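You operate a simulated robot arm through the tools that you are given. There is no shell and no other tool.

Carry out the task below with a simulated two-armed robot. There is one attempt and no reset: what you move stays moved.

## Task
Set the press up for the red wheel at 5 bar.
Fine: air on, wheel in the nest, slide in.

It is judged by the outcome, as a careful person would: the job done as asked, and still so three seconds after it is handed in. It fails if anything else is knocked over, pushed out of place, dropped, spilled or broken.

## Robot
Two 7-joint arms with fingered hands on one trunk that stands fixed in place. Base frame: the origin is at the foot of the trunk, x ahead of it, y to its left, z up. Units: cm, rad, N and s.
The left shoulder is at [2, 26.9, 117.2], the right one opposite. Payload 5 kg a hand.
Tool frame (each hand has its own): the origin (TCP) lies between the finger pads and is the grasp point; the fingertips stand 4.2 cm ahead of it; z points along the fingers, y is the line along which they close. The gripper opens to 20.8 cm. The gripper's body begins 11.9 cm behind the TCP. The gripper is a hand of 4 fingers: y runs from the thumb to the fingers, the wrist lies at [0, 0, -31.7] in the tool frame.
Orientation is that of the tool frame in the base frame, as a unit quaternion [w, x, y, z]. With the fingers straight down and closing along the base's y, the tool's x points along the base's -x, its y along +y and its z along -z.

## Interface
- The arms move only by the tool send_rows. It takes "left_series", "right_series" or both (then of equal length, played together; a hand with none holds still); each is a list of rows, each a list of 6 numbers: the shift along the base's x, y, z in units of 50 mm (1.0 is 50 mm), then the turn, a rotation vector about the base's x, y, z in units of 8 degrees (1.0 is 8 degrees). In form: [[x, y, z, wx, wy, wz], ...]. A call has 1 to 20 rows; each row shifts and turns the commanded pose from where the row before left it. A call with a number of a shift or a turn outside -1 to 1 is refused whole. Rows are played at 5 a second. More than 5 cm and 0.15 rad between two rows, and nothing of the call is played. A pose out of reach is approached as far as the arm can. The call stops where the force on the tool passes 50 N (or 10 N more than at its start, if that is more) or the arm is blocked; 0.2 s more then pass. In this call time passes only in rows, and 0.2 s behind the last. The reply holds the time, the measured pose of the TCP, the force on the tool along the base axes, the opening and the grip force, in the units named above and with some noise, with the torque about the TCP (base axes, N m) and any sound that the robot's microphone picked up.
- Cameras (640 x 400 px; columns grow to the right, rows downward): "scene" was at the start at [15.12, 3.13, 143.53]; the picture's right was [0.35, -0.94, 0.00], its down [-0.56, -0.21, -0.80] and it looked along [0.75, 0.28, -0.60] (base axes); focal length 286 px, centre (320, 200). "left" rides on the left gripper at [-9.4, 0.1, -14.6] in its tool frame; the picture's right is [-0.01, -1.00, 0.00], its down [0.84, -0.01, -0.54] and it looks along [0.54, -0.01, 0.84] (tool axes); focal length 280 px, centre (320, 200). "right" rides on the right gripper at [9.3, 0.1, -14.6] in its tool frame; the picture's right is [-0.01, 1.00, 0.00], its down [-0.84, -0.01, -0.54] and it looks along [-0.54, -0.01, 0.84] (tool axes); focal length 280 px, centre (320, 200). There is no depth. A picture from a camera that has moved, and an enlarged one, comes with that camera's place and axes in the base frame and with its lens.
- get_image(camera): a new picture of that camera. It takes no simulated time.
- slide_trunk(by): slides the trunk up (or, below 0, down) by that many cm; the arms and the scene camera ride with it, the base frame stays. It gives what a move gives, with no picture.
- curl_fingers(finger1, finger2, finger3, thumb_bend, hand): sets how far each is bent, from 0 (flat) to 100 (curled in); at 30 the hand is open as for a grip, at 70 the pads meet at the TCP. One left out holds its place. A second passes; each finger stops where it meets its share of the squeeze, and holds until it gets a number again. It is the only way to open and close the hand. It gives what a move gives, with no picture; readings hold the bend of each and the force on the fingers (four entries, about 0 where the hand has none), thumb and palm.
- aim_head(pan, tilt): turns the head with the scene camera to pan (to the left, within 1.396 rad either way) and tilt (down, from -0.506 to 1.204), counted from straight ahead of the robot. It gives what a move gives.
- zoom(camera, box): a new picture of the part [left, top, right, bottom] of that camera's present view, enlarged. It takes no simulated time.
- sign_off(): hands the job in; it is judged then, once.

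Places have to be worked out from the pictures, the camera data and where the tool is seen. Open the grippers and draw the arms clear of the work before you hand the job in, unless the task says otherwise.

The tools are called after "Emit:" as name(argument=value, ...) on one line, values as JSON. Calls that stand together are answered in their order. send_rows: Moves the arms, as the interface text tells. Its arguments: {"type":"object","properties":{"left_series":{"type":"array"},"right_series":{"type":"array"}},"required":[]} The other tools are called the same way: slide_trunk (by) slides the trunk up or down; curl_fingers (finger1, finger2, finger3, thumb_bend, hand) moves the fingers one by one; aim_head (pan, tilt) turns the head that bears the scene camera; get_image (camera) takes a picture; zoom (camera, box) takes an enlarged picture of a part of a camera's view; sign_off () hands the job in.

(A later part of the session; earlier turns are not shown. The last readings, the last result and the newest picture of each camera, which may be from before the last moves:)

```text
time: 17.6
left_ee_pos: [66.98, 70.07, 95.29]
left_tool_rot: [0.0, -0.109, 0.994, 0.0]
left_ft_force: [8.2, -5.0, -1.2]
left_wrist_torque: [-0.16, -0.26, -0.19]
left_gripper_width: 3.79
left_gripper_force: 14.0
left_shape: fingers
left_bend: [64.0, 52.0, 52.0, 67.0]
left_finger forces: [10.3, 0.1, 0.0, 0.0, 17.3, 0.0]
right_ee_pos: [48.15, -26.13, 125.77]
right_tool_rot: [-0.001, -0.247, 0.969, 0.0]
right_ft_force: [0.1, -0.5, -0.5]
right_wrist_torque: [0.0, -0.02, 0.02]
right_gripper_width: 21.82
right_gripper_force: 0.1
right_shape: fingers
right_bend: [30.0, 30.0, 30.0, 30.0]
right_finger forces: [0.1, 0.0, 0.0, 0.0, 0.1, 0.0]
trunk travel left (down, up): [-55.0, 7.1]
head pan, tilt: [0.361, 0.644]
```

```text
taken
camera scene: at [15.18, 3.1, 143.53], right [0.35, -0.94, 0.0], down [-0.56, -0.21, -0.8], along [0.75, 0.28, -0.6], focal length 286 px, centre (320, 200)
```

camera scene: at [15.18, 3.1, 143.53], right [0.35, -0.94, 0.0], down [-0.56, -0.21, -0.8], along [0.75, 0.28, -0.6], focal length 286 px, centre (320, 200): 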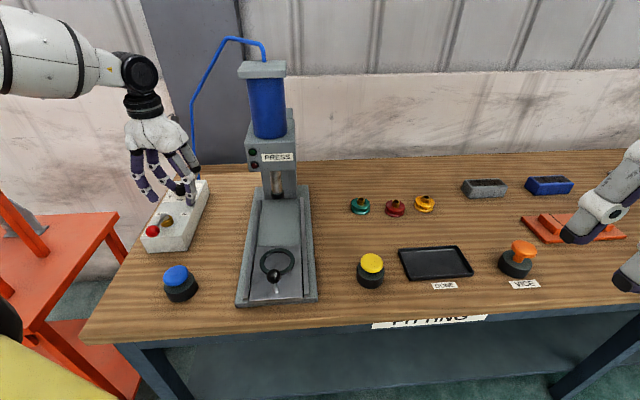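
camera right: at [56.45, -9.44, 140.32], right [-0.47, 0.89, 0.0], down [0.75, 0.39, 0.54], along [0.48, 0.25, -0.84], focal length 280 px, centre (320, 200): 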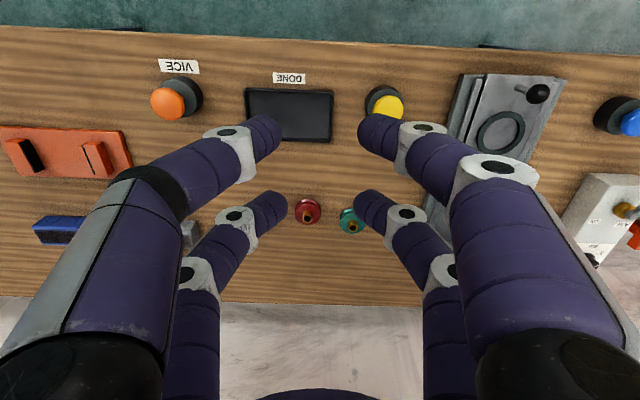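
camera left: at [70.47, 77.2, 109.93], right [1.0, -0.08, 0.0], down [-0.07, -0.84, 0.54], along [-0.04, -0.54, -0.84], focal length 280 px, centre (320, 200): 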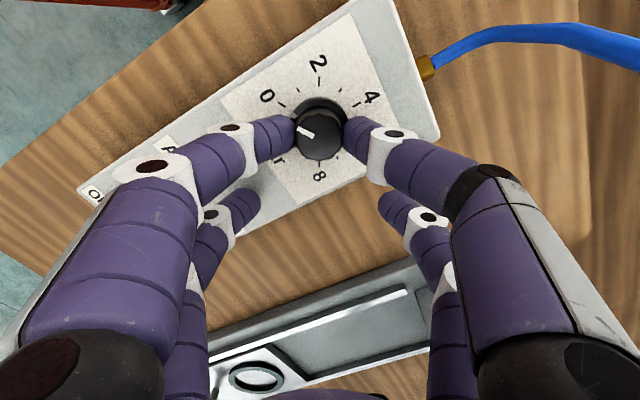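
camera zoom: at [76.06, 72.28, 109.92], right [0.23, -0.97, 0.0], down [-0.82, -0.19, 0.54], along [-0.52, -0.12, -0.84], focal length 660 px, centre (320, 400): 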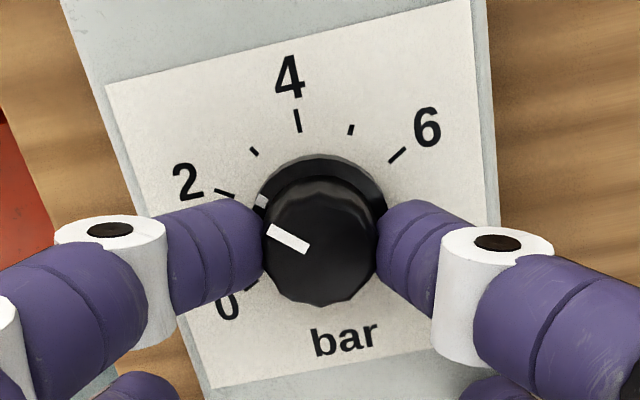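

Reading is now about 2.4 bar, matching 72° of turn with no slip. I continue clockwise another 40° and watch the wrist's reach.

Emit:
send_rows(left_series=[[-0.0138, 0.0836, 0, 0, 0, -1], [-0.002, 0.0848, 0, 0, 0, -1], [0.01, 0.0842, 0, 0, 0, -1], [0.0214, 0.0822, 0, 0, 0, -1], [0.0328, 0.0782, 0, 0, 0, -1]])

Emit:
zoom(camera="left", box=[220, 30, 420, 200])

Emit:
get_image(camera="scene")

```text
time: 18.8
left_ee_pos: [67.19, 72.16, 95.5]
left_tool_rot: [-0.001, 0.238, 0.971, 0.001]
left_ft_force: [5.1, -7.4, -4.4]
left_wrist_torque: [-0.12, -0.08, -0.12]
left_gripper_width: 3.79
left_gripper_force: 13.1
left_shape: fingers
left_bend: [64.0, 52.0, 52.0, 67.0]
left_finger forces: [10.5, 0.0, 0.0, 0.0, 14.8, 0.0]
right_ee_pos: [48.08, -26.01, 125.73]
right_tool_rot: [0.0, -0.246, 0.969, 0.0]
right_ft_force: [0.7, 0.5, -1.1]
right_wrist_torque: [0.02, 0.0, 0.01]
right_gripper_width: 21.79
right_gripper_force: 0.1
right_shape: fingers
right_bend: [30.0, 30.0, 30.0, 30.0]
right_finger forces: [0.0, 0.0, 0.0, 0.0, 0.1, 0.0]
trunk travel left (down, up): [-55.0, 7.1]
head pan, tilt: [0.361, 0.644]
```

```text
2.35 times, centred on (320, 115) of left
camera zoom: at [75.52, 67.96, 109.94], right [-0.45, -0.89, 0.0], down [-0.75, 0.38, 0.54], along [-0.48, 0.24, -0.84], focal length 660 px, centre (320, 400)
```

zoom: 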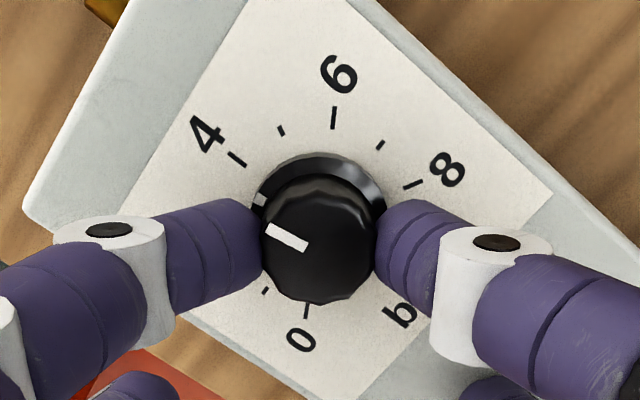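

```text
taken
camera scene: at [15.18, 3.1, 143.52], right [0.35, -0.94, 0.0], down [-0.56, -0.21, -0.8], along [0.75, 0.28, -0.6], focal length 286 px, centre (320, 200)
```

scene: 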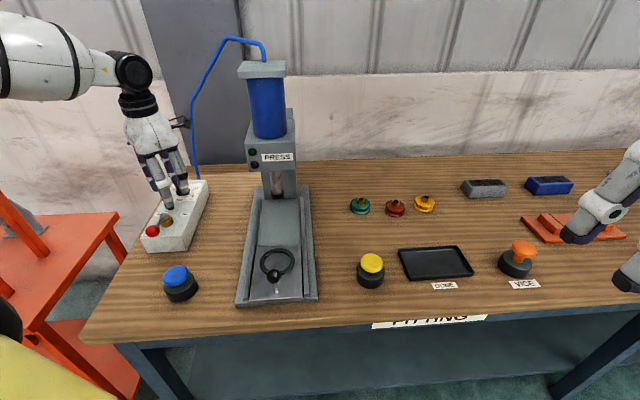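

Now about 3.7 bar, and the wrist still has range. I turn a further 32° and then read the dial closely.

Emit:
send_rows(left_series=[[0.0434, 0.073, 0, 0, 0, -1], [0.053, 0.0662, 0, 0, 0, -1], [0.0616, 0.0582, 0, 0, 0, -1], [0.0694, 0.049, 0, 0, 0, -1]])

Emit:
zoom(camera="left", box=[230, 40, 410, 190])

Emit:
get_image(camera="scene")

```text
time: 19.8
left_ee_pos: [68.28, 73.34, 95.29]
left_tool_rot: [0.0, 0.497, 0.868, -0.001]
left_ft_force: [1.7, -8.5, -7.4]
left_wrist_torque: [-0.06, -0.03, -0.12]
left_gripper_width: 3.76
left_gripper_force: 12.0
left_shape: fingers
left_bend: [64.0, 52.0, 52.0, 67.0]
left_finger forces: [10.5, 0.0, 0.0, 0.0, 13.9, 0.1]
right_ee_pos: [48.01, -26.24, 125.84]
right_tool_rot: [0.0, -0.248, 0.969, 0.0]
right_ft_force: [-0.7, -0.7, 0.0]
right_wrist_torque: [0.01, 0.01, -0.04]
right_gripper_width: 21.83
right_gripper_force: 0.0
right_shape: fingers
right_bend: [30.0, 30.0, 30.0, 30.0]
right_finger forces: [0.1, 0.0, 0.1, 0.1, 0.0, 0.0]
trunk travel left (down, up): [-55.0, 7.1]
head pan, tilt: [0.361, 0.644]
```

```text
2.67 times, centred on (320, 115) of left
camera zoom: at [73.13, 65.42, 109.96], right [-0.85, -0.52, 0.0], down [-0.44, 0.72, 0.54], along [-0.28, 0.46, -0.84], focal length 748 px, centre (320, 427)
```

zoom: 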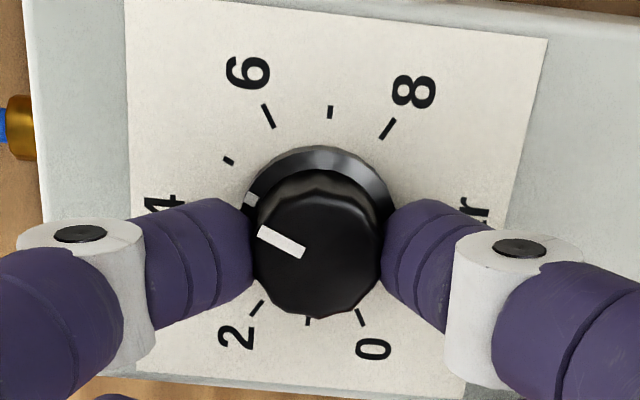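

```text
taken
camera scene: at [15.16, 3.11, 143.52], right [0.35, -0.94, 0.0], down [-0.56, -0.21, -0.8], along [0.75, 0.28, -0.6], focal length 286 px, centre (320, 200)
```

scene: 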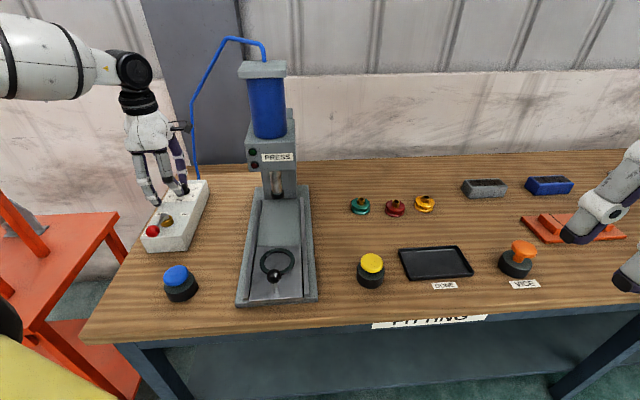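

By rotation the knob should be near 4.8 bar; I zoom tighter to read the mark against the ticks.

Emit:
zoom(camera="left", box=[268, 70, 368, 160])

Emit:
zoom(camera="scene", box=[164, 175, 212, 205])

```text
4.44 times, centred on (318, 115) of left
camera zoom: at [73.13, 65.42, 109.96], right [-0.85, -0.52, 0.0], down [-0.44, 0.72, 0.54], along [-0.28, 0.46, -0.84], focal length 1246 px, centre (329, 578)
```

zoom: 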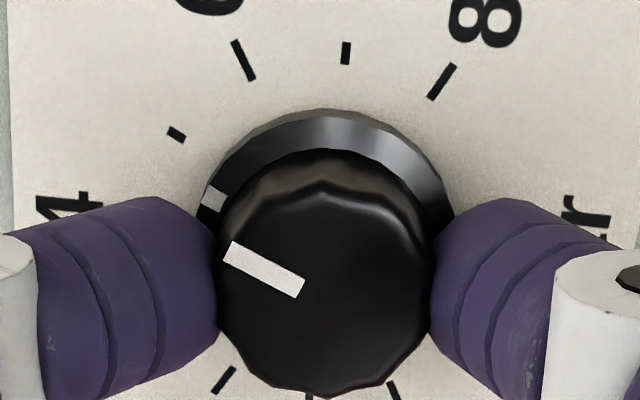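

```text
13.33 times, centred on (188, 190) of scene
camera zoom: at [15.16, 3.11, 143.52], right [0.35, -0.94, 0.0], down [-0.56, -0.21, -0.8], along [0.75, 0.28, -0.6], focal length 3810 px, centre (2080, 333)
```

zoom: 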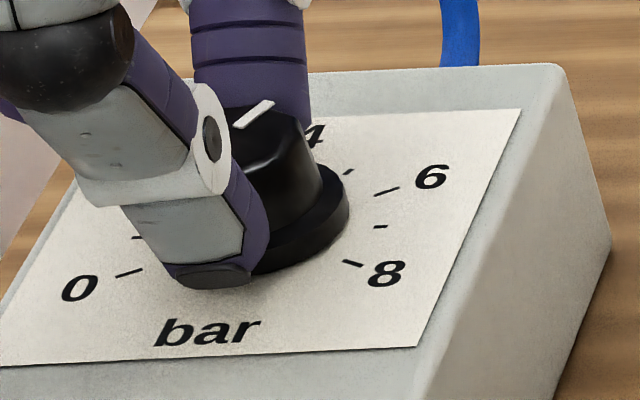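

Working through the geometry, the pointer lies at yaw ≈ +1° while the 5 tick is at ≈ −4.8°, i.e. about 4.8 bar. I turn 6° more.

Emit:
send_rows(left_series=[[0.056, 0.032, 0, 0, 0, -0.75]])

Emit:
zoom(camera="left", box=[268, 70, 368, 160])

```text
time: 20.2
left_ee_pos: [68.5, 73.55, 95.4]
left_tool_rot: [0.0, 0.541, 0.841, -0.001]
left_ft_force: [0.1, -10.3, -5.3]
left_wrist_torque: [-0.14, 0.04, -0.16]
left_gripper_width: 3.79
left_gripper_force: 11.7
left_shape: fingers
left_bend: [64.0, 52.0, 52.0, 67.0]
left_finger forces: [10.0, 0.1, 0.0, 0.1, 14.8, 0.0]
right_ee_pos: [48.05, -26.24, 125.86]
right_tool_rot: [0.0, -0.247, 0.969, 0.0]
right_ft_force: [0.5, 0.2, -0.5]
right_wrist_torque: [-0.04, 0.0, -0.01]
right_gripper_width: 21.81
right_gripper_force: 0.0
right_shape: fingers
right_bend: [30.0, 30.0, 30.0, 30.0]
right_finger forces: [0.1, 0.0, 0.0, 0.0, 0.1, 0.0]
trunk travel left (down, up): [-55.0, 7.1]
head pan, tilt: [0.361, 0.644]
```

```text
4.44 times, centred on (318, 115) of left
camera zoom: at [72.56, 65.13, 109.95], right [-0.9, -0.43, 0.0], down [-0.36, 0.76, 0.54], along [-0.23, 0.49, -0.84], focal length 1246 px, centre (329, 578)
```

zoom: 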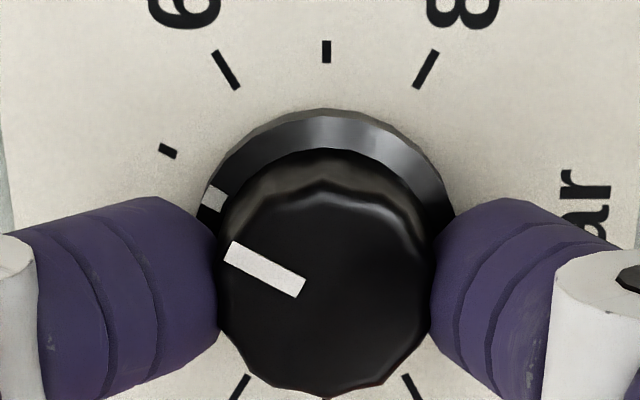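

The turn now totals 150°. I release the knob and then lift to check the reading.

Emit:
curl_fingers(hand="left", finger1=52, thumb_bend=52)

Emit:
zoom(camera="left", box=[258, 60, 378, 165])

Emit:
zoom(camera="scene", box=[164, 175, 212, 205])

```text
time: 21.2
left_ee_pos: [68.57, 73.61, 95.32]
left_tool_rot: [0.0, 0.54, 0.842, 0.001]
left_ft_force: [0.6, -0.2, 0.9]
left_wrist_torque: [0.0, 0.01, 0.03]
left_gripper_width: 10.17
left_gripper_force: 0.1
left_shape: fingers
left_bend: [52.0, 52.0, 52.0, 52.0]
left_finger forces: [0.0, 0.0, 0.0, 0.0, 0.0, 0.1]
right_ee_pos: [47.98, -26.08, 125.87]
right_tool_rot: [0.0, -0.247, 0.969, -0.001]
right_ft_force: [0.0, 0.0, 0.2]
right_wrist_torque: [0.01, 0.02, -0.02]
right_gripper_width: 21.81
right_gripper_force: 0.0
right_shape: fingers
right_bend: [30.0, 30.0, 30.0, 30.0]
right_finger forces: [0.0, 0.0, 0.0, 0.0, 0.0, 0.1]
trunk travel left (down, up): [-55.0, 7.1]
head pan, tilt: [0.361, 0.644]
```

```text
3.81 times, centred on (318, 112) of left
camera zoom: at [72.56, 65.17, 109.95], right [-0.9, -0.43, 0.0], down [-0.36, 0.76, 0.54], along [-0.23, 0.49, -0.84], focal length 1068 px, centre (328, 533)
```

zoom: 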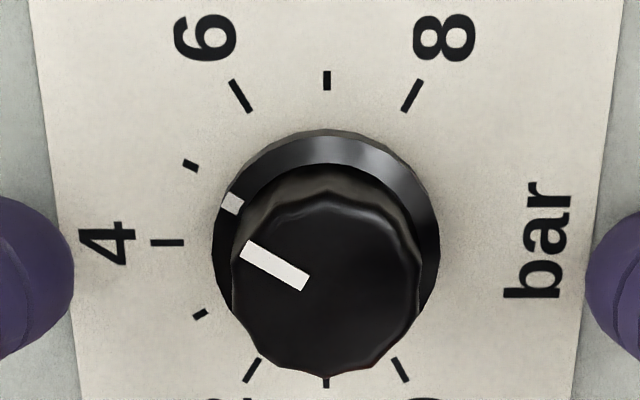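

```text
13.33 times, centred on (188, 190) of scene
camera zoom: at [15.12, 3.14, 143.53], right [0.35, -0.94, 0.0], down [-0.56, -0.21, -0.8], along [0.75, 0.28, -0.6], focal length 3810 px, centre (2080, 333)
```

zoom: 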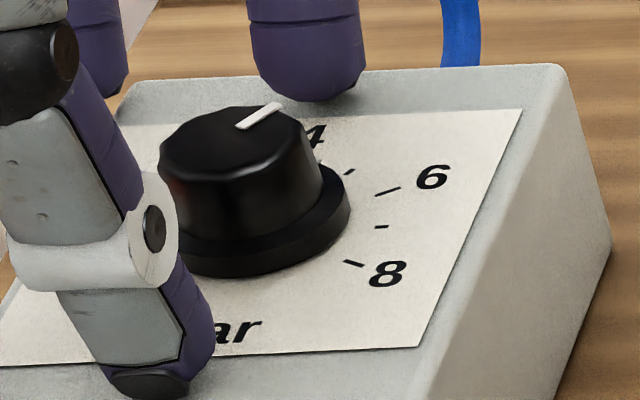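

The geometry now gives 5.0 bar (pointer yaw ≈ −5.4°, 5 tick ≈ −4.8°). I raise the hand straight up and take a second look at the dial.

Emit:
send_rows(left_series=[[0, 0, 0.6, 0, 0, 0], [0, 0, 0.8, 0, 0, 0], [-0.3, -0.3, 0.6, 0, 0, 0]])

Emit:
get_image(camera="left")

Emit:
zoom(camera="scene", box=[164, 175, 212, 205])

```text
time: 22.0
left_ee_pos: [67.05, 72.09, 105.69]
left_tool_rot: [0.001, 0.541, 0.841, 0.001]
left_ft_force: [-1.2, -0.2, 0.2]
left_wrist_torque: [0.12, -0.09, 0.01]
left_gripper_width: 10.18
left_gripper_force: 0.0
left_shape: fingers
left_bend: [52.0, 52.0, 52.0, 52.0]
left_finger forces: [0.0, 0.1, 0.1, 0.0, 0.0, 0.0]
right_ee_pos: [47.9, -26.1, 125.83]
right_tool_rot: [0.001, -0.247, 0.969, 0.0]
right_ft_force: [-1.4, -0.2, 0.3]
right_wrist_torque: [0.09, -0.11, 0.03]
right_gripper_width: 21.82
right_gripper_force: 0.0
right_shape: fingers
right_bend: [30.0, 30.0, 30.0, 30.0]
right_finger forces: [0.0, 0.0, 0.0, 0.0, 0.0, 0.0]
trunk travel left (down, up): [-55.0, 7.1]
head pan, tilt: [0.361, 0.644]
```

```text
taken
camera left: at [71.0, 63.66, 120.09], right [-0.9, -0.43, 0.0], down [-0.36, 0.76, 0.54], along [-0.23, 0.49, -0.84], focal length 280 px, centre (320, 200)
```

left: 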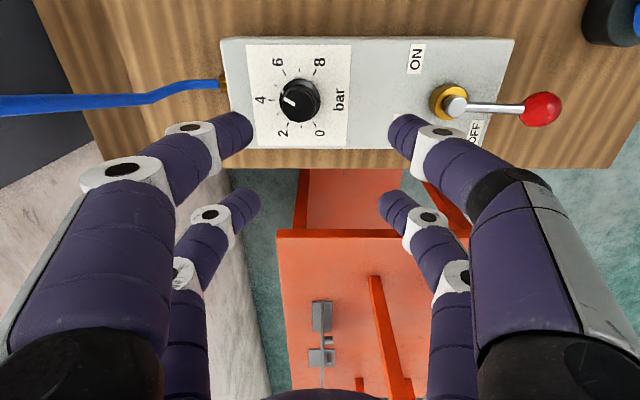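

```text
13.33 times, centred on (188, 190) of scene
camera zoom: at [15.02, 3.04, 143.56], right [0.35, -0.94, 0.0], down [-0.56, -0.21, -0.8], along [0.75, 0.28, -0.6], focal length 3810 px, centre (2080, 333)
```

zoom: 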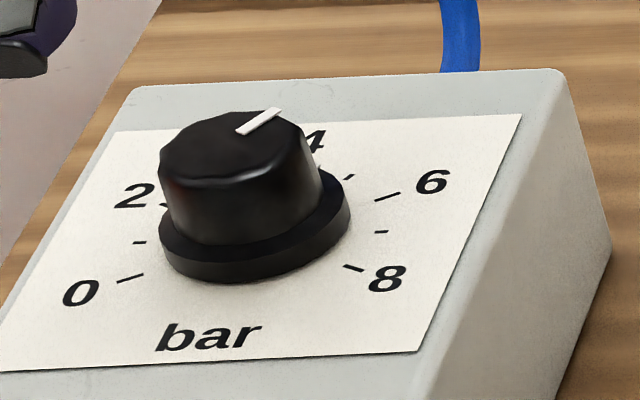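

I zoom the left camera on the dial from this height for the reading.

Emit:
zoom(camera="left", box=[245, 45, 357, 150])

```text
3.81 times, centred on (301, 98) of left
camera zoom: at [71.0, 63.66, 120.09], right [-0.9, -0.43, 0.0], down [-0.36, 0.76, 0.54], along [-0.23, 0.49, -0.84], focal length 1068 px, centre (392, 590)
```

zoom: 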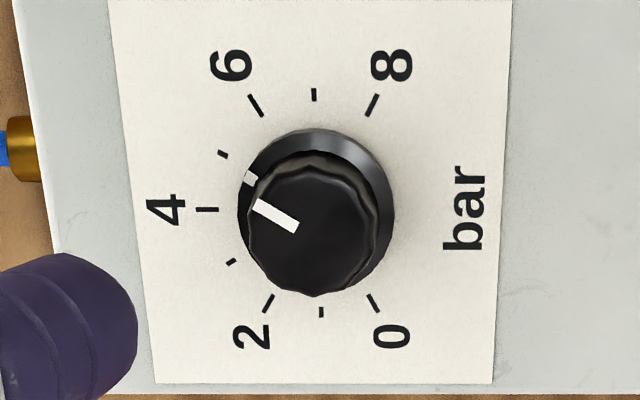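

Second reading also gives ≈5.0 bar. Next the air lever: I close thumb and finger1 into a single pusher, open the idle pair out of the way, and move over to the left side of the red ball, still high.

Emit:
curl_fingers(hand="left", finger1=69, thumb_bend=69, finger2=30, finger3=30)

Emit:
send_rows(left_series=[[-0.8, -0.2, 0, 0, 0, 0], [-0.8, -0.2, 0, 0, 0, 0], [-0.8, -0.2, 0, 0, 0, 0], [-0.8, -0.2, 0, 0, 0, 0], [-0.78, -0.23, 0, 0, 0, 0]])

Emit:
get_image(camera="left")

Emit:
get_image(camera="scene")

```text
time: 23.0
left_ee_pos: [67.06, 72.06, 105.35]
left_tool_rot: [0.001, 0.54, 0.842, -0.001]
left_ft_force: [1.0, -0.2, -0.7]
left_wrist_torque: [-0.02, 0.03, 0.01]
left_gripper_width: 1.6
left_gripper_force: 0.1
left_shape: fingers
left_bend: [69.0, 30.0, 30.0, 69.0]
left_finger forces: [0.0, 0.1, 0.1, 0.0, 0.0, 0.0]
right_ee_pos: [47.99, -26.01, 125.79]
right_tool_rot: [0.0, -0.247, 0.969, 0.0]
right_ft_force: [0.1, 0.3, -0.2]
right_wrist_torque: [-0.01, 0.03, 0.0]
right_gripper_width: 21.81
right_gripper_force: 0.0
right_shape: fingers
right_bend: [30.0, 30.0, 30.0, 30.0]
right_finger forces: [0.0, 0.0, 0.1, 0.0, 0.1, 0.1]
trunk travel left (down, up): [-55.0, 7.1]
head pan, tilt: [0.361, 0.644]
```

```text
time: 24.2
left_ee_pos: [47.11, 66.88, 105.53]
left_tool_rot: [0.0, 0.54, 0.842, 0.0]
left_ft_force: [-0.8, 0.8, 0.8]
left_wrist_torque: [-0.03, -0.03, -0.01]
left_gripper_width: 1.52
left_gripper_force: 0.0
left_shape: fingers
left_bend: [69.0, 30.0, 30.0, 69.0]
left_finger forces: [0.0, 0.0, 0.0, 0.0, 0.0, 0.0]
right_ee_pos: [47.98, -25.99, 125.83]
right_tool_rot: [0.0, -0.247, 0.969, 0.001]
right_ft_force: [-0.4, 0.1, 0.7]
right_wrist_torque: [-0.04, -0.07, -0.03]
right_gripper_width: 21.81
right_gripper_force: 0.1
right_shape: fingers
right_bend: [30.0, 30.0, 30.0, 30.0]
right_finger forces: [0.0, 0.0, 0.1, 0.1, 0.0, 0.1]
trunk travel left (down, up): [-55.0, 7.1]
head pan, tilt: [0.361, 0.644]
```

```text
taken
camera left: at [51.05, 58.56, 120.14], right [-0.9, -0.43, 0.0], down [-0.36, 0.76, 0.54], along [-0.23, 0.49, -0.84], focal length 280 px, centre (320, 200)
```

left: 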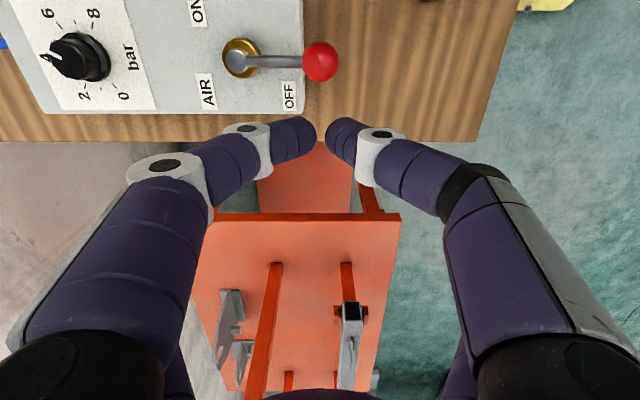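

```text
taken
camera scene: at [15.08, 3.2, 143.54], right [0.35, -0.94, 0.0], down [-0.56, -0.21, -0.8], along [0.75, 0.28, -0.6], focal length 286 px, centre (320, 200)
```

scene: 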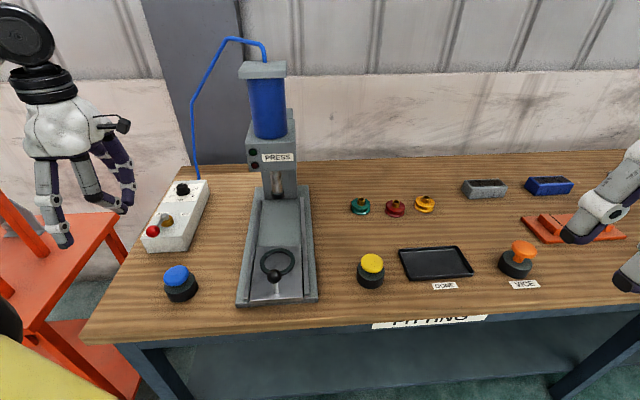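

The pusher is beside the ball's left side with about half a centimetre to spare. I descend to ball height.

Emit:
send_rows(left_series=[[0, 0, -0.8, 0, 0, 0], [0, 0, -0.7, 0, 0, 0], [0, 0, -0.33, 0, 0, 0]])

Emit:
get_image(camera="left")

Emit:
zoom(camera="scene", box=[40, 130, 220, 290])

```text
time: 25.0
left_ee_pos: [47.02, 66.93, 96.04]
left_tool_rot: [0.0, 0.541, 0.841, 0.0]
left_ft_force: [-0.3, 0.1, -0.7]
left_wrist_torque: [-0.1, 0.05, 0.01]
left_gripper_width: 1.55
left_gripper_force: 0.0
left_shape: fingers
left_bend: [69.0, 30.0, 30.0, 69.0]
left_finger forces: [0.1, 0.0, 0.0, 0.0, 0.1, 0.0]
right_ee_pos: [48.04, -25.99, 125.83]
right_tool_rot: [0.0, -0.247, 0.969, 0.0]
right_ft_force: [-0.1, -0.9, -0.1]
right_wrist_torque: [-0.09, 0.02, -0.02]
right_gripper_width: 21.8
right_gripper_force: 0.1
right_shape: fingers
right_bend: [30.0, 30.0, 30.0, 30.0]
right_finger forces: [0.0, 0.0, 0.0, 0.0, 0.0, 0.0]
trunk travel left (down, up): [-55.0, 7.1]
head pan, tilt: [0.361, 0.644]
```

```text
taken
camera left: at [51.13, 58.46, 110.72], right [-0.9, -0.43, 0.0], down [-0.36, 0.76, 0.54], along [-0.23, 0.49, -0.84], focal length 280 px, centre (320, 200)
```

left: 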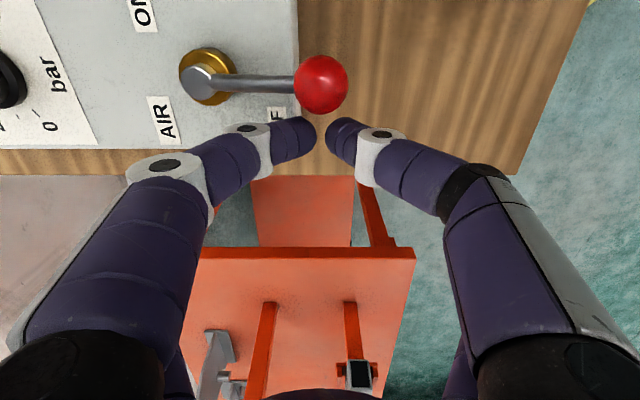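

```text
2.50 times, centred on (130, 210) of scene
camera zoom: at [15.16, 3.21, 143.52], right [0.35, -0.94, 0.0], down [-0.56, -0.21, -0.8], along [0.75, 0.28, -0.6], focal length 714 px, centre (795, 175)
```

zoom: 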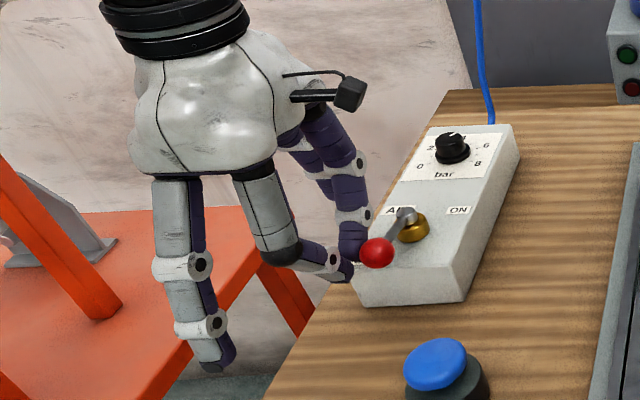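

The pusher stands right behind the ball. I start sweeping it counter-clockwise about the valve pivot, 24° first.

Emit:
send_rows(left_series=[[-0.048, -0.2672, 0, 0, 0, 1], [-0.0102, -0.2712, 0, 0, 0, 1], [0.0276, -0.27, 0, 0, 0, 1]])

Emit:
get_image(camera="left")

```text
time: 25.8
left_ee_pos: [46.97, 62.92, 96.23]
left_tool_rot: [0.0, 0.353, 0.936, 0.0]
left_ft_force: [0.1, 0.1, 0.3]
left_wrist_torque: [0.06, 0.08, 0.0]
left_gripper_width: 1.55
left_gripper_force: 0.6
left_shape: fingers
left_bend: [69.0, 30.0, 30.0, 69.0]
left_finger forces: [0.3, 0.0, 0.0, 0.1, 0.3, 0.0]
right_ee_pos: [48.06, -26.11, 125.66]
right_tool_rot: [0.0, -0.247, 0.969, 0.0]
right_ft_force: [0.3, -0.2, -0.2]
right_wrist_torque: [-0.01, 0.01, 0.01]
right_gripper_width: 21.82
right_gripper_force: 0.0
right_shape: fingers
right_bend: [30.0, 30.0, 30.0, 30.0]
right_finger forces: [0.0, 0.1, 0.0, 0.0, 0.0, 0.0]
trunk travel left (down, up): [-55.0, 7.1]
head pan, tilt: [0.361, 0.644]
```

```text
taken
camera left: at [54.16, 56.84, 110.79], right [-0.65, -0.76, 0.0], down [-0.64, 0.55, 0.54], along [-0.41, 0.35, -0.84], focal length 280 px, centre (320, 200)
```

left: 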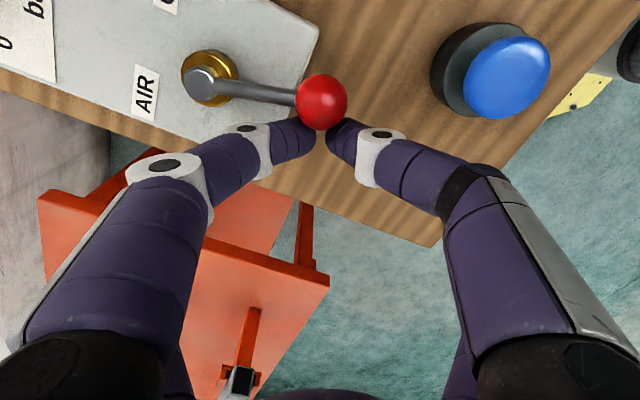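

The lever is turning easily with the ball held between the two tips. I continue the sweep.

Emit:
send_rows(left_series=[[0.065, -0.2636, 0, 0, 0, 1], [0.101, -0.2518, 0, 0, 0, 1], [0.135, -0.2354, 0, 0, 0, 1], [0.1664, -0.2142, 0, 0, 0, 1], [0.1948, -0.1892, 0, 0, 0, 1]])

Emit:
get_image(camera="left")

Emit:
get_image(camera="scene")

```text
time: 27.0
left_ee_pos: [50.37, 57.06, 96.45]
left_tool_rot: [0.0, 0.011, 1.0, -0.001]
left_ft_force: [-0.2, -0.1, -0.9]
left_wrist_torque: [0.07, 0.04, 0.03]
left_gripper_width: 1.69
left_gripper_force: 0.4
left_shape: fingers
left_bend: [68.0, 30.0, 30.0, 69.0]
left_finger forces: [0.6, 0.0, 0.0, 0.0, 0.1, 0.0]
right_ee_pos: [48.1, -26.03, 125.68]
right_tool_rot: [0.0, -0.248, 0.969, 0.0]
right_ft_force: [-0.4, 0.1, 0.1]
right_wrist_torque: [0.06, 0.05, -0.03]
right_gripper_width: 21.79
right_gripper_force: 0.0
right_shape: fingers
right_bend: [30.0, 30.0, 30.0, 30.0]
right_finger forces: [0.0, 0.0, 0.0, 0.0, 0.1, 0.0]
trunk travel left (down, up): [-55.0, 7.1]
head pan, tilt: [0.361, 0.644]
```

```text
taken
camera left: at [59.64, 56.97, 110.91], right [-0.01, -1.0, 0.0], down [-0.84, 0.01, 0.54], along [-0.54, 0.0, -0.84], focal length 280 px, centre (320, 200)
```

left: 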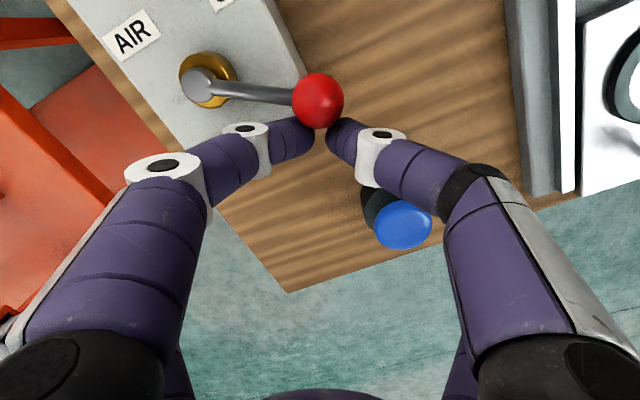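

```text
taken
camera scene: at [15.15, 3.08, 143.52], right [0.35, -0.94, 0.0], down [-0.56, -0.21, -0.8], along [0.75, 0.28, -0.6], focal length 286 px, centre (320, 200)
```

scene: 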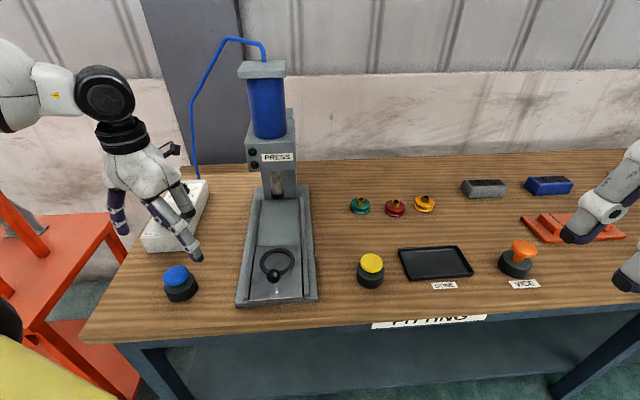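

Lever is now about 60° round. I finish the sweep to the ON position.

Emit:
send_rows(left_series=[[0.219, -0.1602, -0.02, 0, 0, 1], [0.2392, -0.128, -0.02, 0, 0, 1], [0.2548, -0.0936, 0, 0, 0, 1]])

Emit:
get_image(camera="left")

```text
time: 27.8
left_ee_pos: [53.97, 55.15, 96.08]
left_tool_rot: [-0.001, -0.196, 0.981, -0.001]
left_ft_force: [-0.6, 0.1, -0.3]
left_wrist_torque: [0.03, 0.07, 0.03]
left_gripper_width: 1.67
left_gripper_force: 0.2
left_shape: fingers
left_bend: [69.0, 30.0, 30.0, 69.0]
left_finger forces: [0.4, 0.0, 0.0, 0.1, 0.1, 0.0]
right_ee_pos: [47.98, -26.04, 125.69]
right_tool_rot: [0.0, -0.247, 0.969, 0.001]
right_ft_force: [-0.2, -0.5, -0.5]
right_wrist_torque: [0.06, 0.01, 0.0]
right_gripper_width: 21.81
right_gripper_force: 0.0
right_shape: fingers
right_bend: [30.0, 30.0, 30.0, 30.0]
right_finger forces: [0.1, 0.1, 0.1, 0.1, 0.0, 0.0]
trunk travel left (down, up): [-55.0, 7.1]
head pan, tilt: [0.361, 0.644]
```

```text
taken
camera left: at [62.52, 58.9, 110.7], right [0.4, -0.92, 0.0], down [-0.77, -0.34, 0.54], along [-0.49, -0.21, -0.84], focal length 280 px, centre (320, 200)
```

left: 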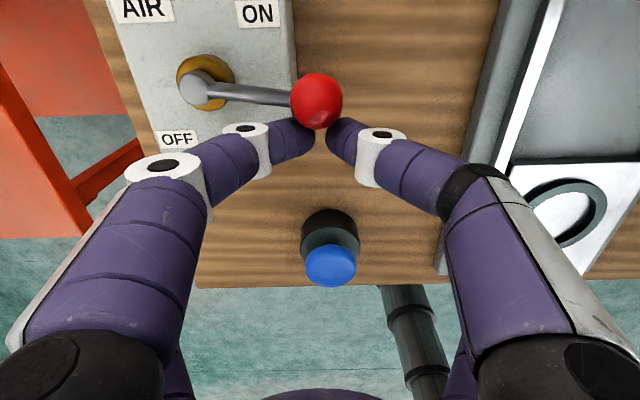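

The lever is about 10° short of square to the box; I push another 8–12° until it meets its stop.

Emit:
send_rows(left_series=[[0.2654, -0.0572, 0, 0, 0, 1]])

Emit:
get_image(camera="left")

```text
time: 28.2
left_ee_pos: [55.22, 54.77, 96.01]
left_tool_rot: [0.0, -0.263, 0.965, 0.001]
left_ft_force: [-3.1, -1.2, 0.0]
left_wrist_torque: [0.06, 0.15, 0.08]
left_gripper_width: 1.82
left_gripper_force: 1.6
left_shape: fingers
left_bend: [68.0, 30.0, 30.0, 69.0]
left_finger forces: [3.1, 0.0, 0.0, 0.0, 0.0, 0.1]
right_ee_pos: [48.02, -26.17, 125.67]
right_tool_rot: [-0.001, -0.246, 0.969, 0.002]
right_ft_force: [-0.4, -0.2, -0.1]
right_wrist_torque: [0.15, -0.01, 0.02]
right_gripper_width: 21.8
right_gripper_force: 0.1
right_shape: fingers
right_bend: [30.0, 30.0, 30.0, 30.0]
right_finger forces: [0.0, 0.0, 0.1, 0.0, 0.0, 0.0]
trunk travel left (down, up): [-55.0, 7.1]
head pan, tilt: [0.361, 0.644]
```

```text
taken
camera left: at [63.24, 59.77, 110.73], right [0.52, -0.85, 0.0], down [-0.72, -0.44, 0.54], along [-0.46, -0.28, -0.84], focal length 280 px, centre (320, 200)
```

left: 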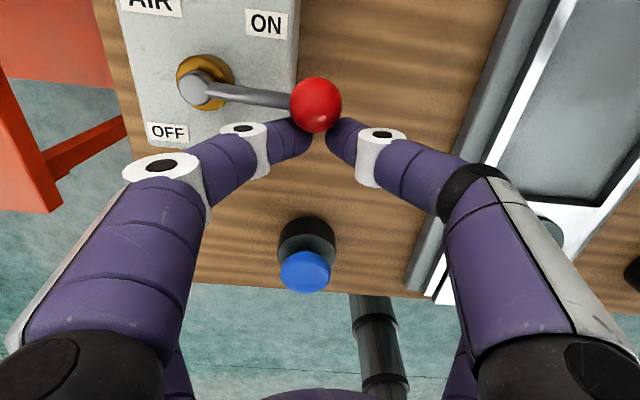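

The ball is now at about (59.6, 57.8), i.e. ~89–90° from where it began, and the push force has risen to 3 N, suggesting the stop. I nudge a little more to be sure it is fully seated.

Emit:
send_rows(left_series=[[0.08, 0.0, 0, 0, 0, 0]])

Emit:
get_image(camera="left")

```text
time: 28.6
left_ee_pos: [55.54, 54.9, 96.17]
left_tool_rot: [-0.001, -0.264, 0.965, 0.001]
left_ft_force: [-12.6, -4.2, 0.4]
left_wrist_torque: [-0.1, 0.33, 0.27]
left_gripper_width: 2.01
left_gripper_force: 5.2
left_shape: fingers
left_bend: [67.0, 30.0, 30.0, 69.0]
left_finger forces: [11.4, 0.0, 0.1, 0.0, 0.1, 0.1]
right_ee_pos: [47.95, -26.12, 125.81]
right_tool_rot: [0.0, -0.248, 0.969, 0.0]
right_ft_force: [0.2, -0.6, -0.7]
right_wrist_torque: [0.08, -0.04, -0.03]
right_gripper_width: 21.8
right_gripper_force: 0.1
right_shape: fingers
right_bend: [30.0, 30.0, 30.0, 30.0]
right_finger forces: [0.0, 0.0, 0.0, 0.0, 0.1, 0.0]
trunk travel left (down, up): [-55.0, 7.1]
head pan, tilt: [0.361, 0.644]
```

```text
taken
camera left: at [63.51, 59.77, 110.69], right [0.52, -0.85, 0.0], down [-0.72, -0.44, 0.54], along [-0.46, -0.28, -0.84], focal length 280 px, centre (320, 200)
```

left: 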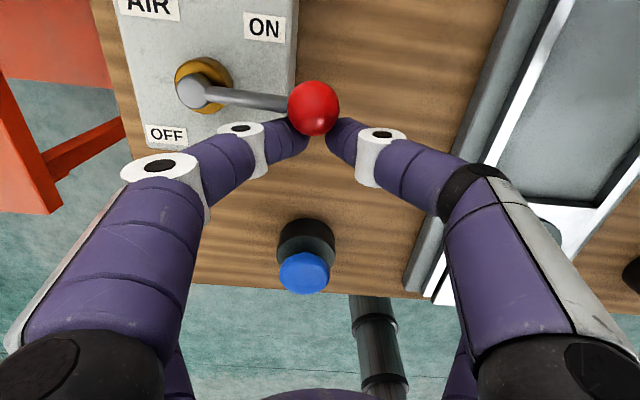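

Force jumped to 13 N with almost no movement: the lever is on its ON stop. I back the pusher off and lift clear.

Emit:
send_rows(left_series=[[-0.25, -0.14, 0, 0, 0, 0], [-0.15, -0.1, 0.2, 0, 0, 0], [0, 0, 0.9, 0, 0, 0], [0, 0, 0.9, 0, 0, 0]])

Emit:
get_image(camera="left")

Emit:
zoom(camera="scene", box=[120, 150, 340, 310])

```text
time: 29.6
left_ee_pos: [53.5, 53.92, 106.04]
left_tool_rot: [0.0, -0.264, 0.965, 0.0]
left_ft_force: [-0.3, -1.0, 0.5]
left_wrist_torque: [0.01, 0.02, 0.03]
left_gripper_width: 1.58
left_gripper_force: 0.0
left_shape: fingers
left_bend: [69.0, 30.0, 30.0, 69.0]
left_finger forces: [0.0, 0.0, 0.0, 0.1, 0.0, 0.0]
right_ee_pos: [47.98, -26.07, 125.76]
right_tool_rot: [0.001, -0.247, 0.969, 0.0]
right_ft_force: [-0.5, -1.1, 0.4]
right_wrist_torque: [0.02, -0.01, 0.03]
right_gripper_width: 21.82
right_gripper_force: 0.1
right_shape: fingers
right_bend: [30.0, 30.0, 30.0, 30.0]
right_finger forces: [0.0, 0.0, 0.1, 0.0, 0.0, 0.1]
trunk travel left (down, up): [-55.0, 7.1]
head pan, tilt: [0.361, 0.644]
```

```text
taken
camera left: at [61.56, 58.79, 120.64], right [0.52, -0.85, 0.0], down [-0.72, -0.44, 0.54], along [-0.46, -0.28, -0.84], focal length 280 px, centre (320, 200)
```

left: 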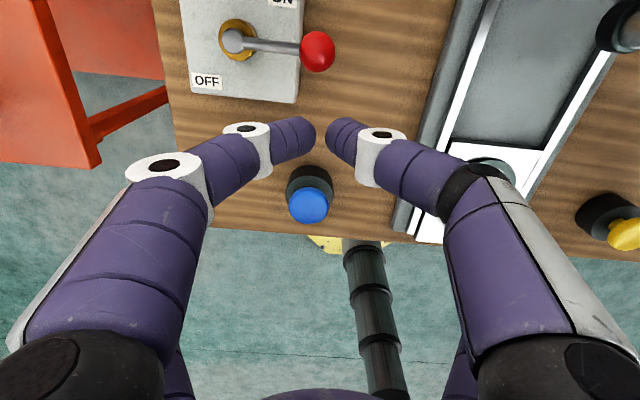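

```text
2.50 times, centred on (230, 230) of scene
camera zoom: at [15.12, 3.12, 143.53], right [0.35, -0.94, 0.0], down [-0.56, -0.21, -0.8], along [0.75, 0.28, -0.6], focal length 714 px, centre (545, 125)
```

zoom: 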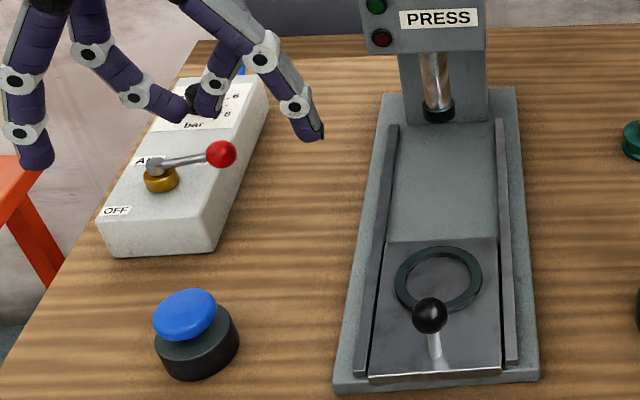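

Air lever is on ON and the dial still reads 5. Now the wheel: I set all left fingers to a moderate opening and carry the left hand high across the front of the press toward the wheels, yawing clockwise on the way.

Emit:
curl_fingers(hand="left", finger1=55, finger2=55, finger3=55, thumb_bend=55)

Emit:
send_rows(left_series=[[0, 0, 0.7, 0, 0, -1], [0, -0.6, 0.7, 0, 0, -1], [0.1, -0.9, 0, 0, 0, -1], [0.1, -0.9, 0, 0, 0, -1], [0.1, -0.9, 0, 0, 0, -1], [0.1, -0.9, 0, 0, 0, -1], [0.1, -0.9, 0, 0, 0, -1], [0.1, -0.9, 0, 0, 0, -1], [0.5, -0.8, 0, 0, 0, -1], [0.7, -0.6, 0, 0, 0, -0.45], [0.85, -0.45, 0, 0, 0, 0], [0.9, -0.35, 0, 0, 0, 0], [0.9, -0.35, 0, 0, 0, 0]])

Emit:
get_image(camera="left")

Emit:
get_image(camera="scene")

```text
time: 30.6
left_ee_pos: [53.53, 53.96, 105.96]
left_tool_rot: [0.0, -0.265, 0.964, 0.0]
left_ft_force: [1.5, 0.5, -0.7]
left_wrist_torque: [0.0, 0.01, -0.01]
left_gripper_width: 8.61
left_gripper_force: 0.0
left_shape: fingers
left_bend: [55.0, 55.0, 55.0, 55.0]
left_finger forces: [0.0, 0.0, 0.0, 0.0, 0.0, 0.1]
right_ee_pos: [48.07, -26.08, 125.88]
right_tool_rot: [-0.001, -0.247, 0.969, 0.0]
right_ft_force: [0.3, -0.6, 0.0]
right_wrist_torque: [0.0, -0.04, 0.02]
right_gripper_width: 21.82
right_gripper_force: 0.1
right_shape: fingers
right_bend: [30.0, 30.0, 30.0, 30.0]
right_finger forces: [0.0, 0.0, 0.0, 0.1, 0.1, 0.1]
trunk travel left (down, up): [-55.0, 7.1]
head pan, tilt: [0.361, 0.644]
```

```text
time: 33.4
left_ee_pos: [63.62, 18.82, 112.21]
left_tool_rot: [0.002, 0.383, 0.924, -0.002]
left_ft_force: [0.6, 1.4, -0.2]
left_wrist_torque: [-0.02, -0.01, 0.01]
left_gripper_width: 8.63
left_gripper_force: 0.0
left_shape: fingers
left_bend: [55.0, 55.0, 55.0, 55.0]
left_finger forces: [0.0, 0.0, 0.0, 0.0, 0.0, 0.0]
left hand out of reach, approached as far as the arm can: row 10, 11, 12, 13
right_ee_pos: [48.15, -25.93, 125.76]
right_tool_rot: [0.0, -0.247, 0.969, 0.0]
right_ft_force: [0.2, -0.3, -1.0]
right_wrist_torque: [-0.04, 0.04, 0.02]
right_gripper_width: 21.81
right_gripper_force: 0.1
right_shape: fingers
right_bend: [30.0, 30.0, 30.0, 30.0]
right_finger forces: [0.0, 0.0, 0.1, 0.0, 0.0, 0.0]
trunk travel left (down, up): [-55.0, 7.1]
head pan, tilt: [0.361, 0.644]
```

```text
taken
camera left: at [70.21, 12.33, 126.81], right [-0.7, -0.72, 0.0], down [-0.61, 0.59, 0.53], along [-0.38, 0.37, -0.84], focal length 280 px, centre (320, 200)
```

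left: 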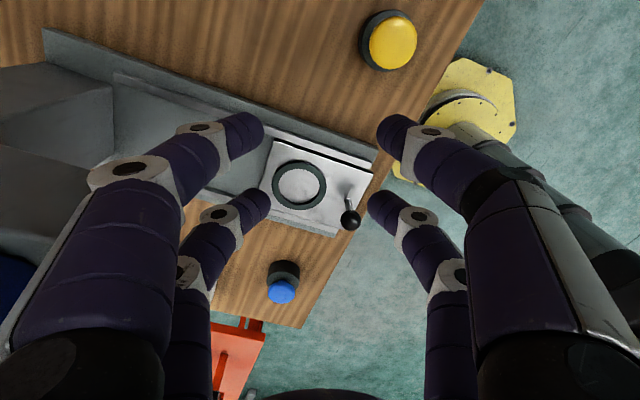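

```text
taken
camera scene: at [15.15, 3.18, 143.52], right [0.35, -0.94, 0.0], down [-0.56, -0.21, -0.8], along [0.75, 0.28, -0.6], focal length 286 px, centre (320, 200)
```

scene: 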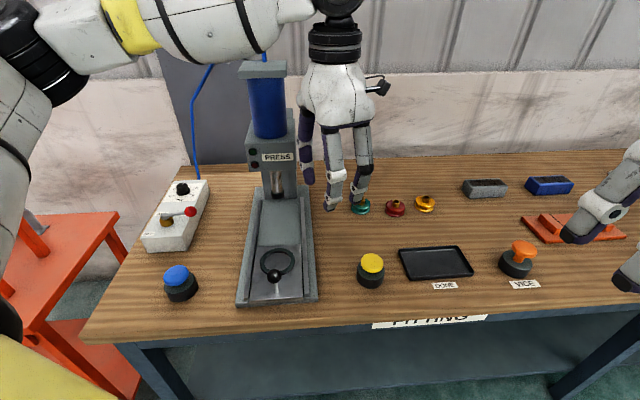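

The left arm stopped short at (63.6, 18.8) with this yaw. I'll turn the yaw back counter-clockwise and see whether the arm then reaches further out.

Emit:
send_rows(left_series=[[0, 0, 0, 0, 0, 1], [0, 0, 0, 0, 0, 1], [0, 0, 0, 0, 0, 1], [0, 0, 0, 0, 0, 1]])

Emit:
get_image(camera="scene")

```text
time: 34.4
left_ee_pos: [63.47, 18.82, 112.39]
left_tool_rot: [0.001, 0.112, 0.994, 0.0]
left_ft_force: [-0.7, 0.1, -0.3]
left_wrist_torque: [0.0, -0.11, 0.01]
left_gripper_width: 8.62
left_gripper_force: 0.0
left_shape: fingers
left_bend: [55.0, 55.0, 55.0, 55.0]
left_finger forces: [0.1, 0.0, 0.1, 0.1, 0.1, 0.0]
right_ee_pos: [47.82, -25.99, 125.77]
right_tool_rot: [0.0, -0.246, 0.969, 0.0]
right_ft_force: [-1.1, -0.9, 0.0]
right_wrist_torque: [0.01, -0.09, -0.05]
right_gripper_width: 21.81
right_gripper_force: 0.2
right_shape: fingers
right_bend: [30.0, 30.0, 30.0, 30.0]
right_finger forces: [0.1, 0.0, 0.1, 0.1, 0.0, 0.1]
trunk travel left (down, up): [-55.0, 7.1]
head pan, tilt: [0.361, 0.644]
```

```text
taken
camera scene: at [15.04, 3.12, 143.54], right [0.35, -0.94, 0.0], down [-0.56, -0.21, -0.8], along [0.75, 0.28, -0.6], focal length 286 px, centre (320, 200)
```

scene: 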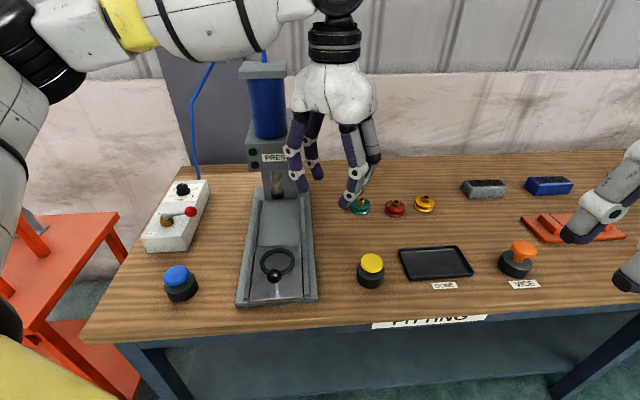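

Yaw is back to about −13°. I test reaching outward from here at this height.

Emit:
send_rows(left_series=[[0.7, -0.3, 0, 0, 0, 0], [0.7, -0.3, 0, 0, 0, 0], [0.7, -0.3, -0.2, 0, 0, 0], [0.7, -0.3, -0.2, 0, 0, 0]])

```text
time: 35.4
left_ee_pos: [65.87, 19.91, 111.01]
left_tool_rot: [0.0, 0.113, 0.994, 0.0]
left_ft_force: [0.7, -1.1, -0.2]
left_wrist_torque: [-0.03, 0.13, 0.03]
left_gripper_width: 8.63
left_gripper_force: 0.0
left_shape: fingers
left_bend: [55.0, 55.0, 55.0, 55.0]
left_finger forces: [0.1, 0.0, 0.0, 0.1, 0.0, 0.0]
left hand out of reach, approached as far as the arm can: row 1, 2, 3, 4
right_ee_pos: [48.15, -26.02, 125.73]
right_tool_rot: [-0.001, -0.247, 0.969, 0.0]
right_ft_force: [0.5, 1.0, 0.1]
right_wrist_torque: [-0.05, 0.1, -0.01]
right_gripper_width: 21.82
right_gripper_force: 0.1
right_shape: fingers
right_bend: [30.0, 30.0, 30.0, 30.0]
right_finger forces: [0.0, 0.0, 0.0, 0.0, 0.0, 0.0]
trunk travel left (down, up): [-55.0, 7.1]
head pan, tilt: [0.361, 0.644]
```

The left arm cannot cross further inward, so I'll use the right arm for the wheel. I retract the left hand back over to the left side, high, out of the way.

Emit:
send_rows(left_series=[[-0.6, 0.6, 0.1, 0, 0, 0], [-0.6, 0.6, 0.1, 0, 0, 0], [-0.6, 0.7, 0.1, 0, 0, 1], [-0.6, 0.7, 0.1, 0, 0, 1], [-0.6, 0.7, 0.1, 0, 0, 1], [-0.5, 0.7, 0, 0, 0, 1], [-0.4, 0.7, 0, 0, 0, 0], [-0.3, 0.7, 0, 0, 0, 0], [-0.2, 0.6, 0, 0, 0, 0]], right_series=[[0, 0, -0.2, 0, 0, 0], [0, 0, -0.4, 0, 0, 0], [0, 0, -0.4, 0, 0, 0], [0.6, 0.3, -0.4, 0, 0, 0], [0.8, 0.4, -0.2, 0, 0, 0], [0.8, 0.4, 0, 0, 0, 0], [0.8, 0.4, 0, 0, 0, 0], [0.8, 0.4, 0, 0, 0, 0], [0.8, 0.4, 0, 0, 0, 0]])

Emit:
get_image(camera="right")

Emit:
get_image(camera="scene")

```text
time: 37.4
left_ee_pos: [43.89, 50.07, 113.62]
left_tool_rot: [0.0, -0.166, 0.986, 0.0]
left_ft_force: [-0.1, 1.0, -1.3]
left_wrist_torque: [-0.14, 0.03, 0.03]
left_gripper_width: 8.65
left_gripper_force: 0.1
left_shape: fingers
left_bend: [55.0, 55.0, 55.0, 55.0]
left_finger forces: [0.1, 0.1, 0.1, 0.0, 0.0, 0.0]
right_ee_pos: [71.34, -14.27, 117.77]
right_tool_rot: [0.0, -0.247, 0.969, -0.001]
right_ft_force: [-0.2, 1.3, 1.1]
right_wrist_torque: [-0.19, 0.05, 0.03]
right_gripper_width: 21.82
right_gripper_force: 0.0
right_shape: fingers
right_bend: [30.0, 30.0, 30.0, 30.0]
right_finger forces: [0.1, 0.0, 0.0, 0.0, 0.0, 0.1]
trunk travel left (down, up): [-55.0, 7.1]
head pan, tilt: [0.361, 0.644]
```

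```text
taken
camera right: at [63.05, -18.68, 132.47], right [-0.47, 0.88, 0.0], down [0.75, 0.39, 0.54], along [0.48, 0.25, -0.84], focal length 280 px, centre (320, 200)
```

right: 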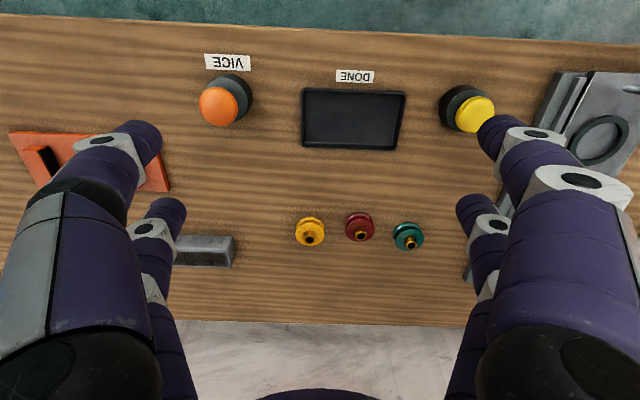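

```text
taken
camera scene: at [15.14, 3.3, 143.51], right [0.35, -0.94, 0.0], down [-0.56, -0.21, -0.8], along [0.75, 0.28, -0.6], focal length 286 px, centre (320, 200)
```

scene: 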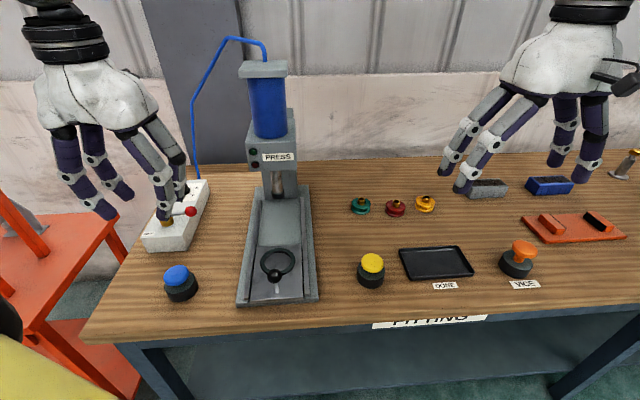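

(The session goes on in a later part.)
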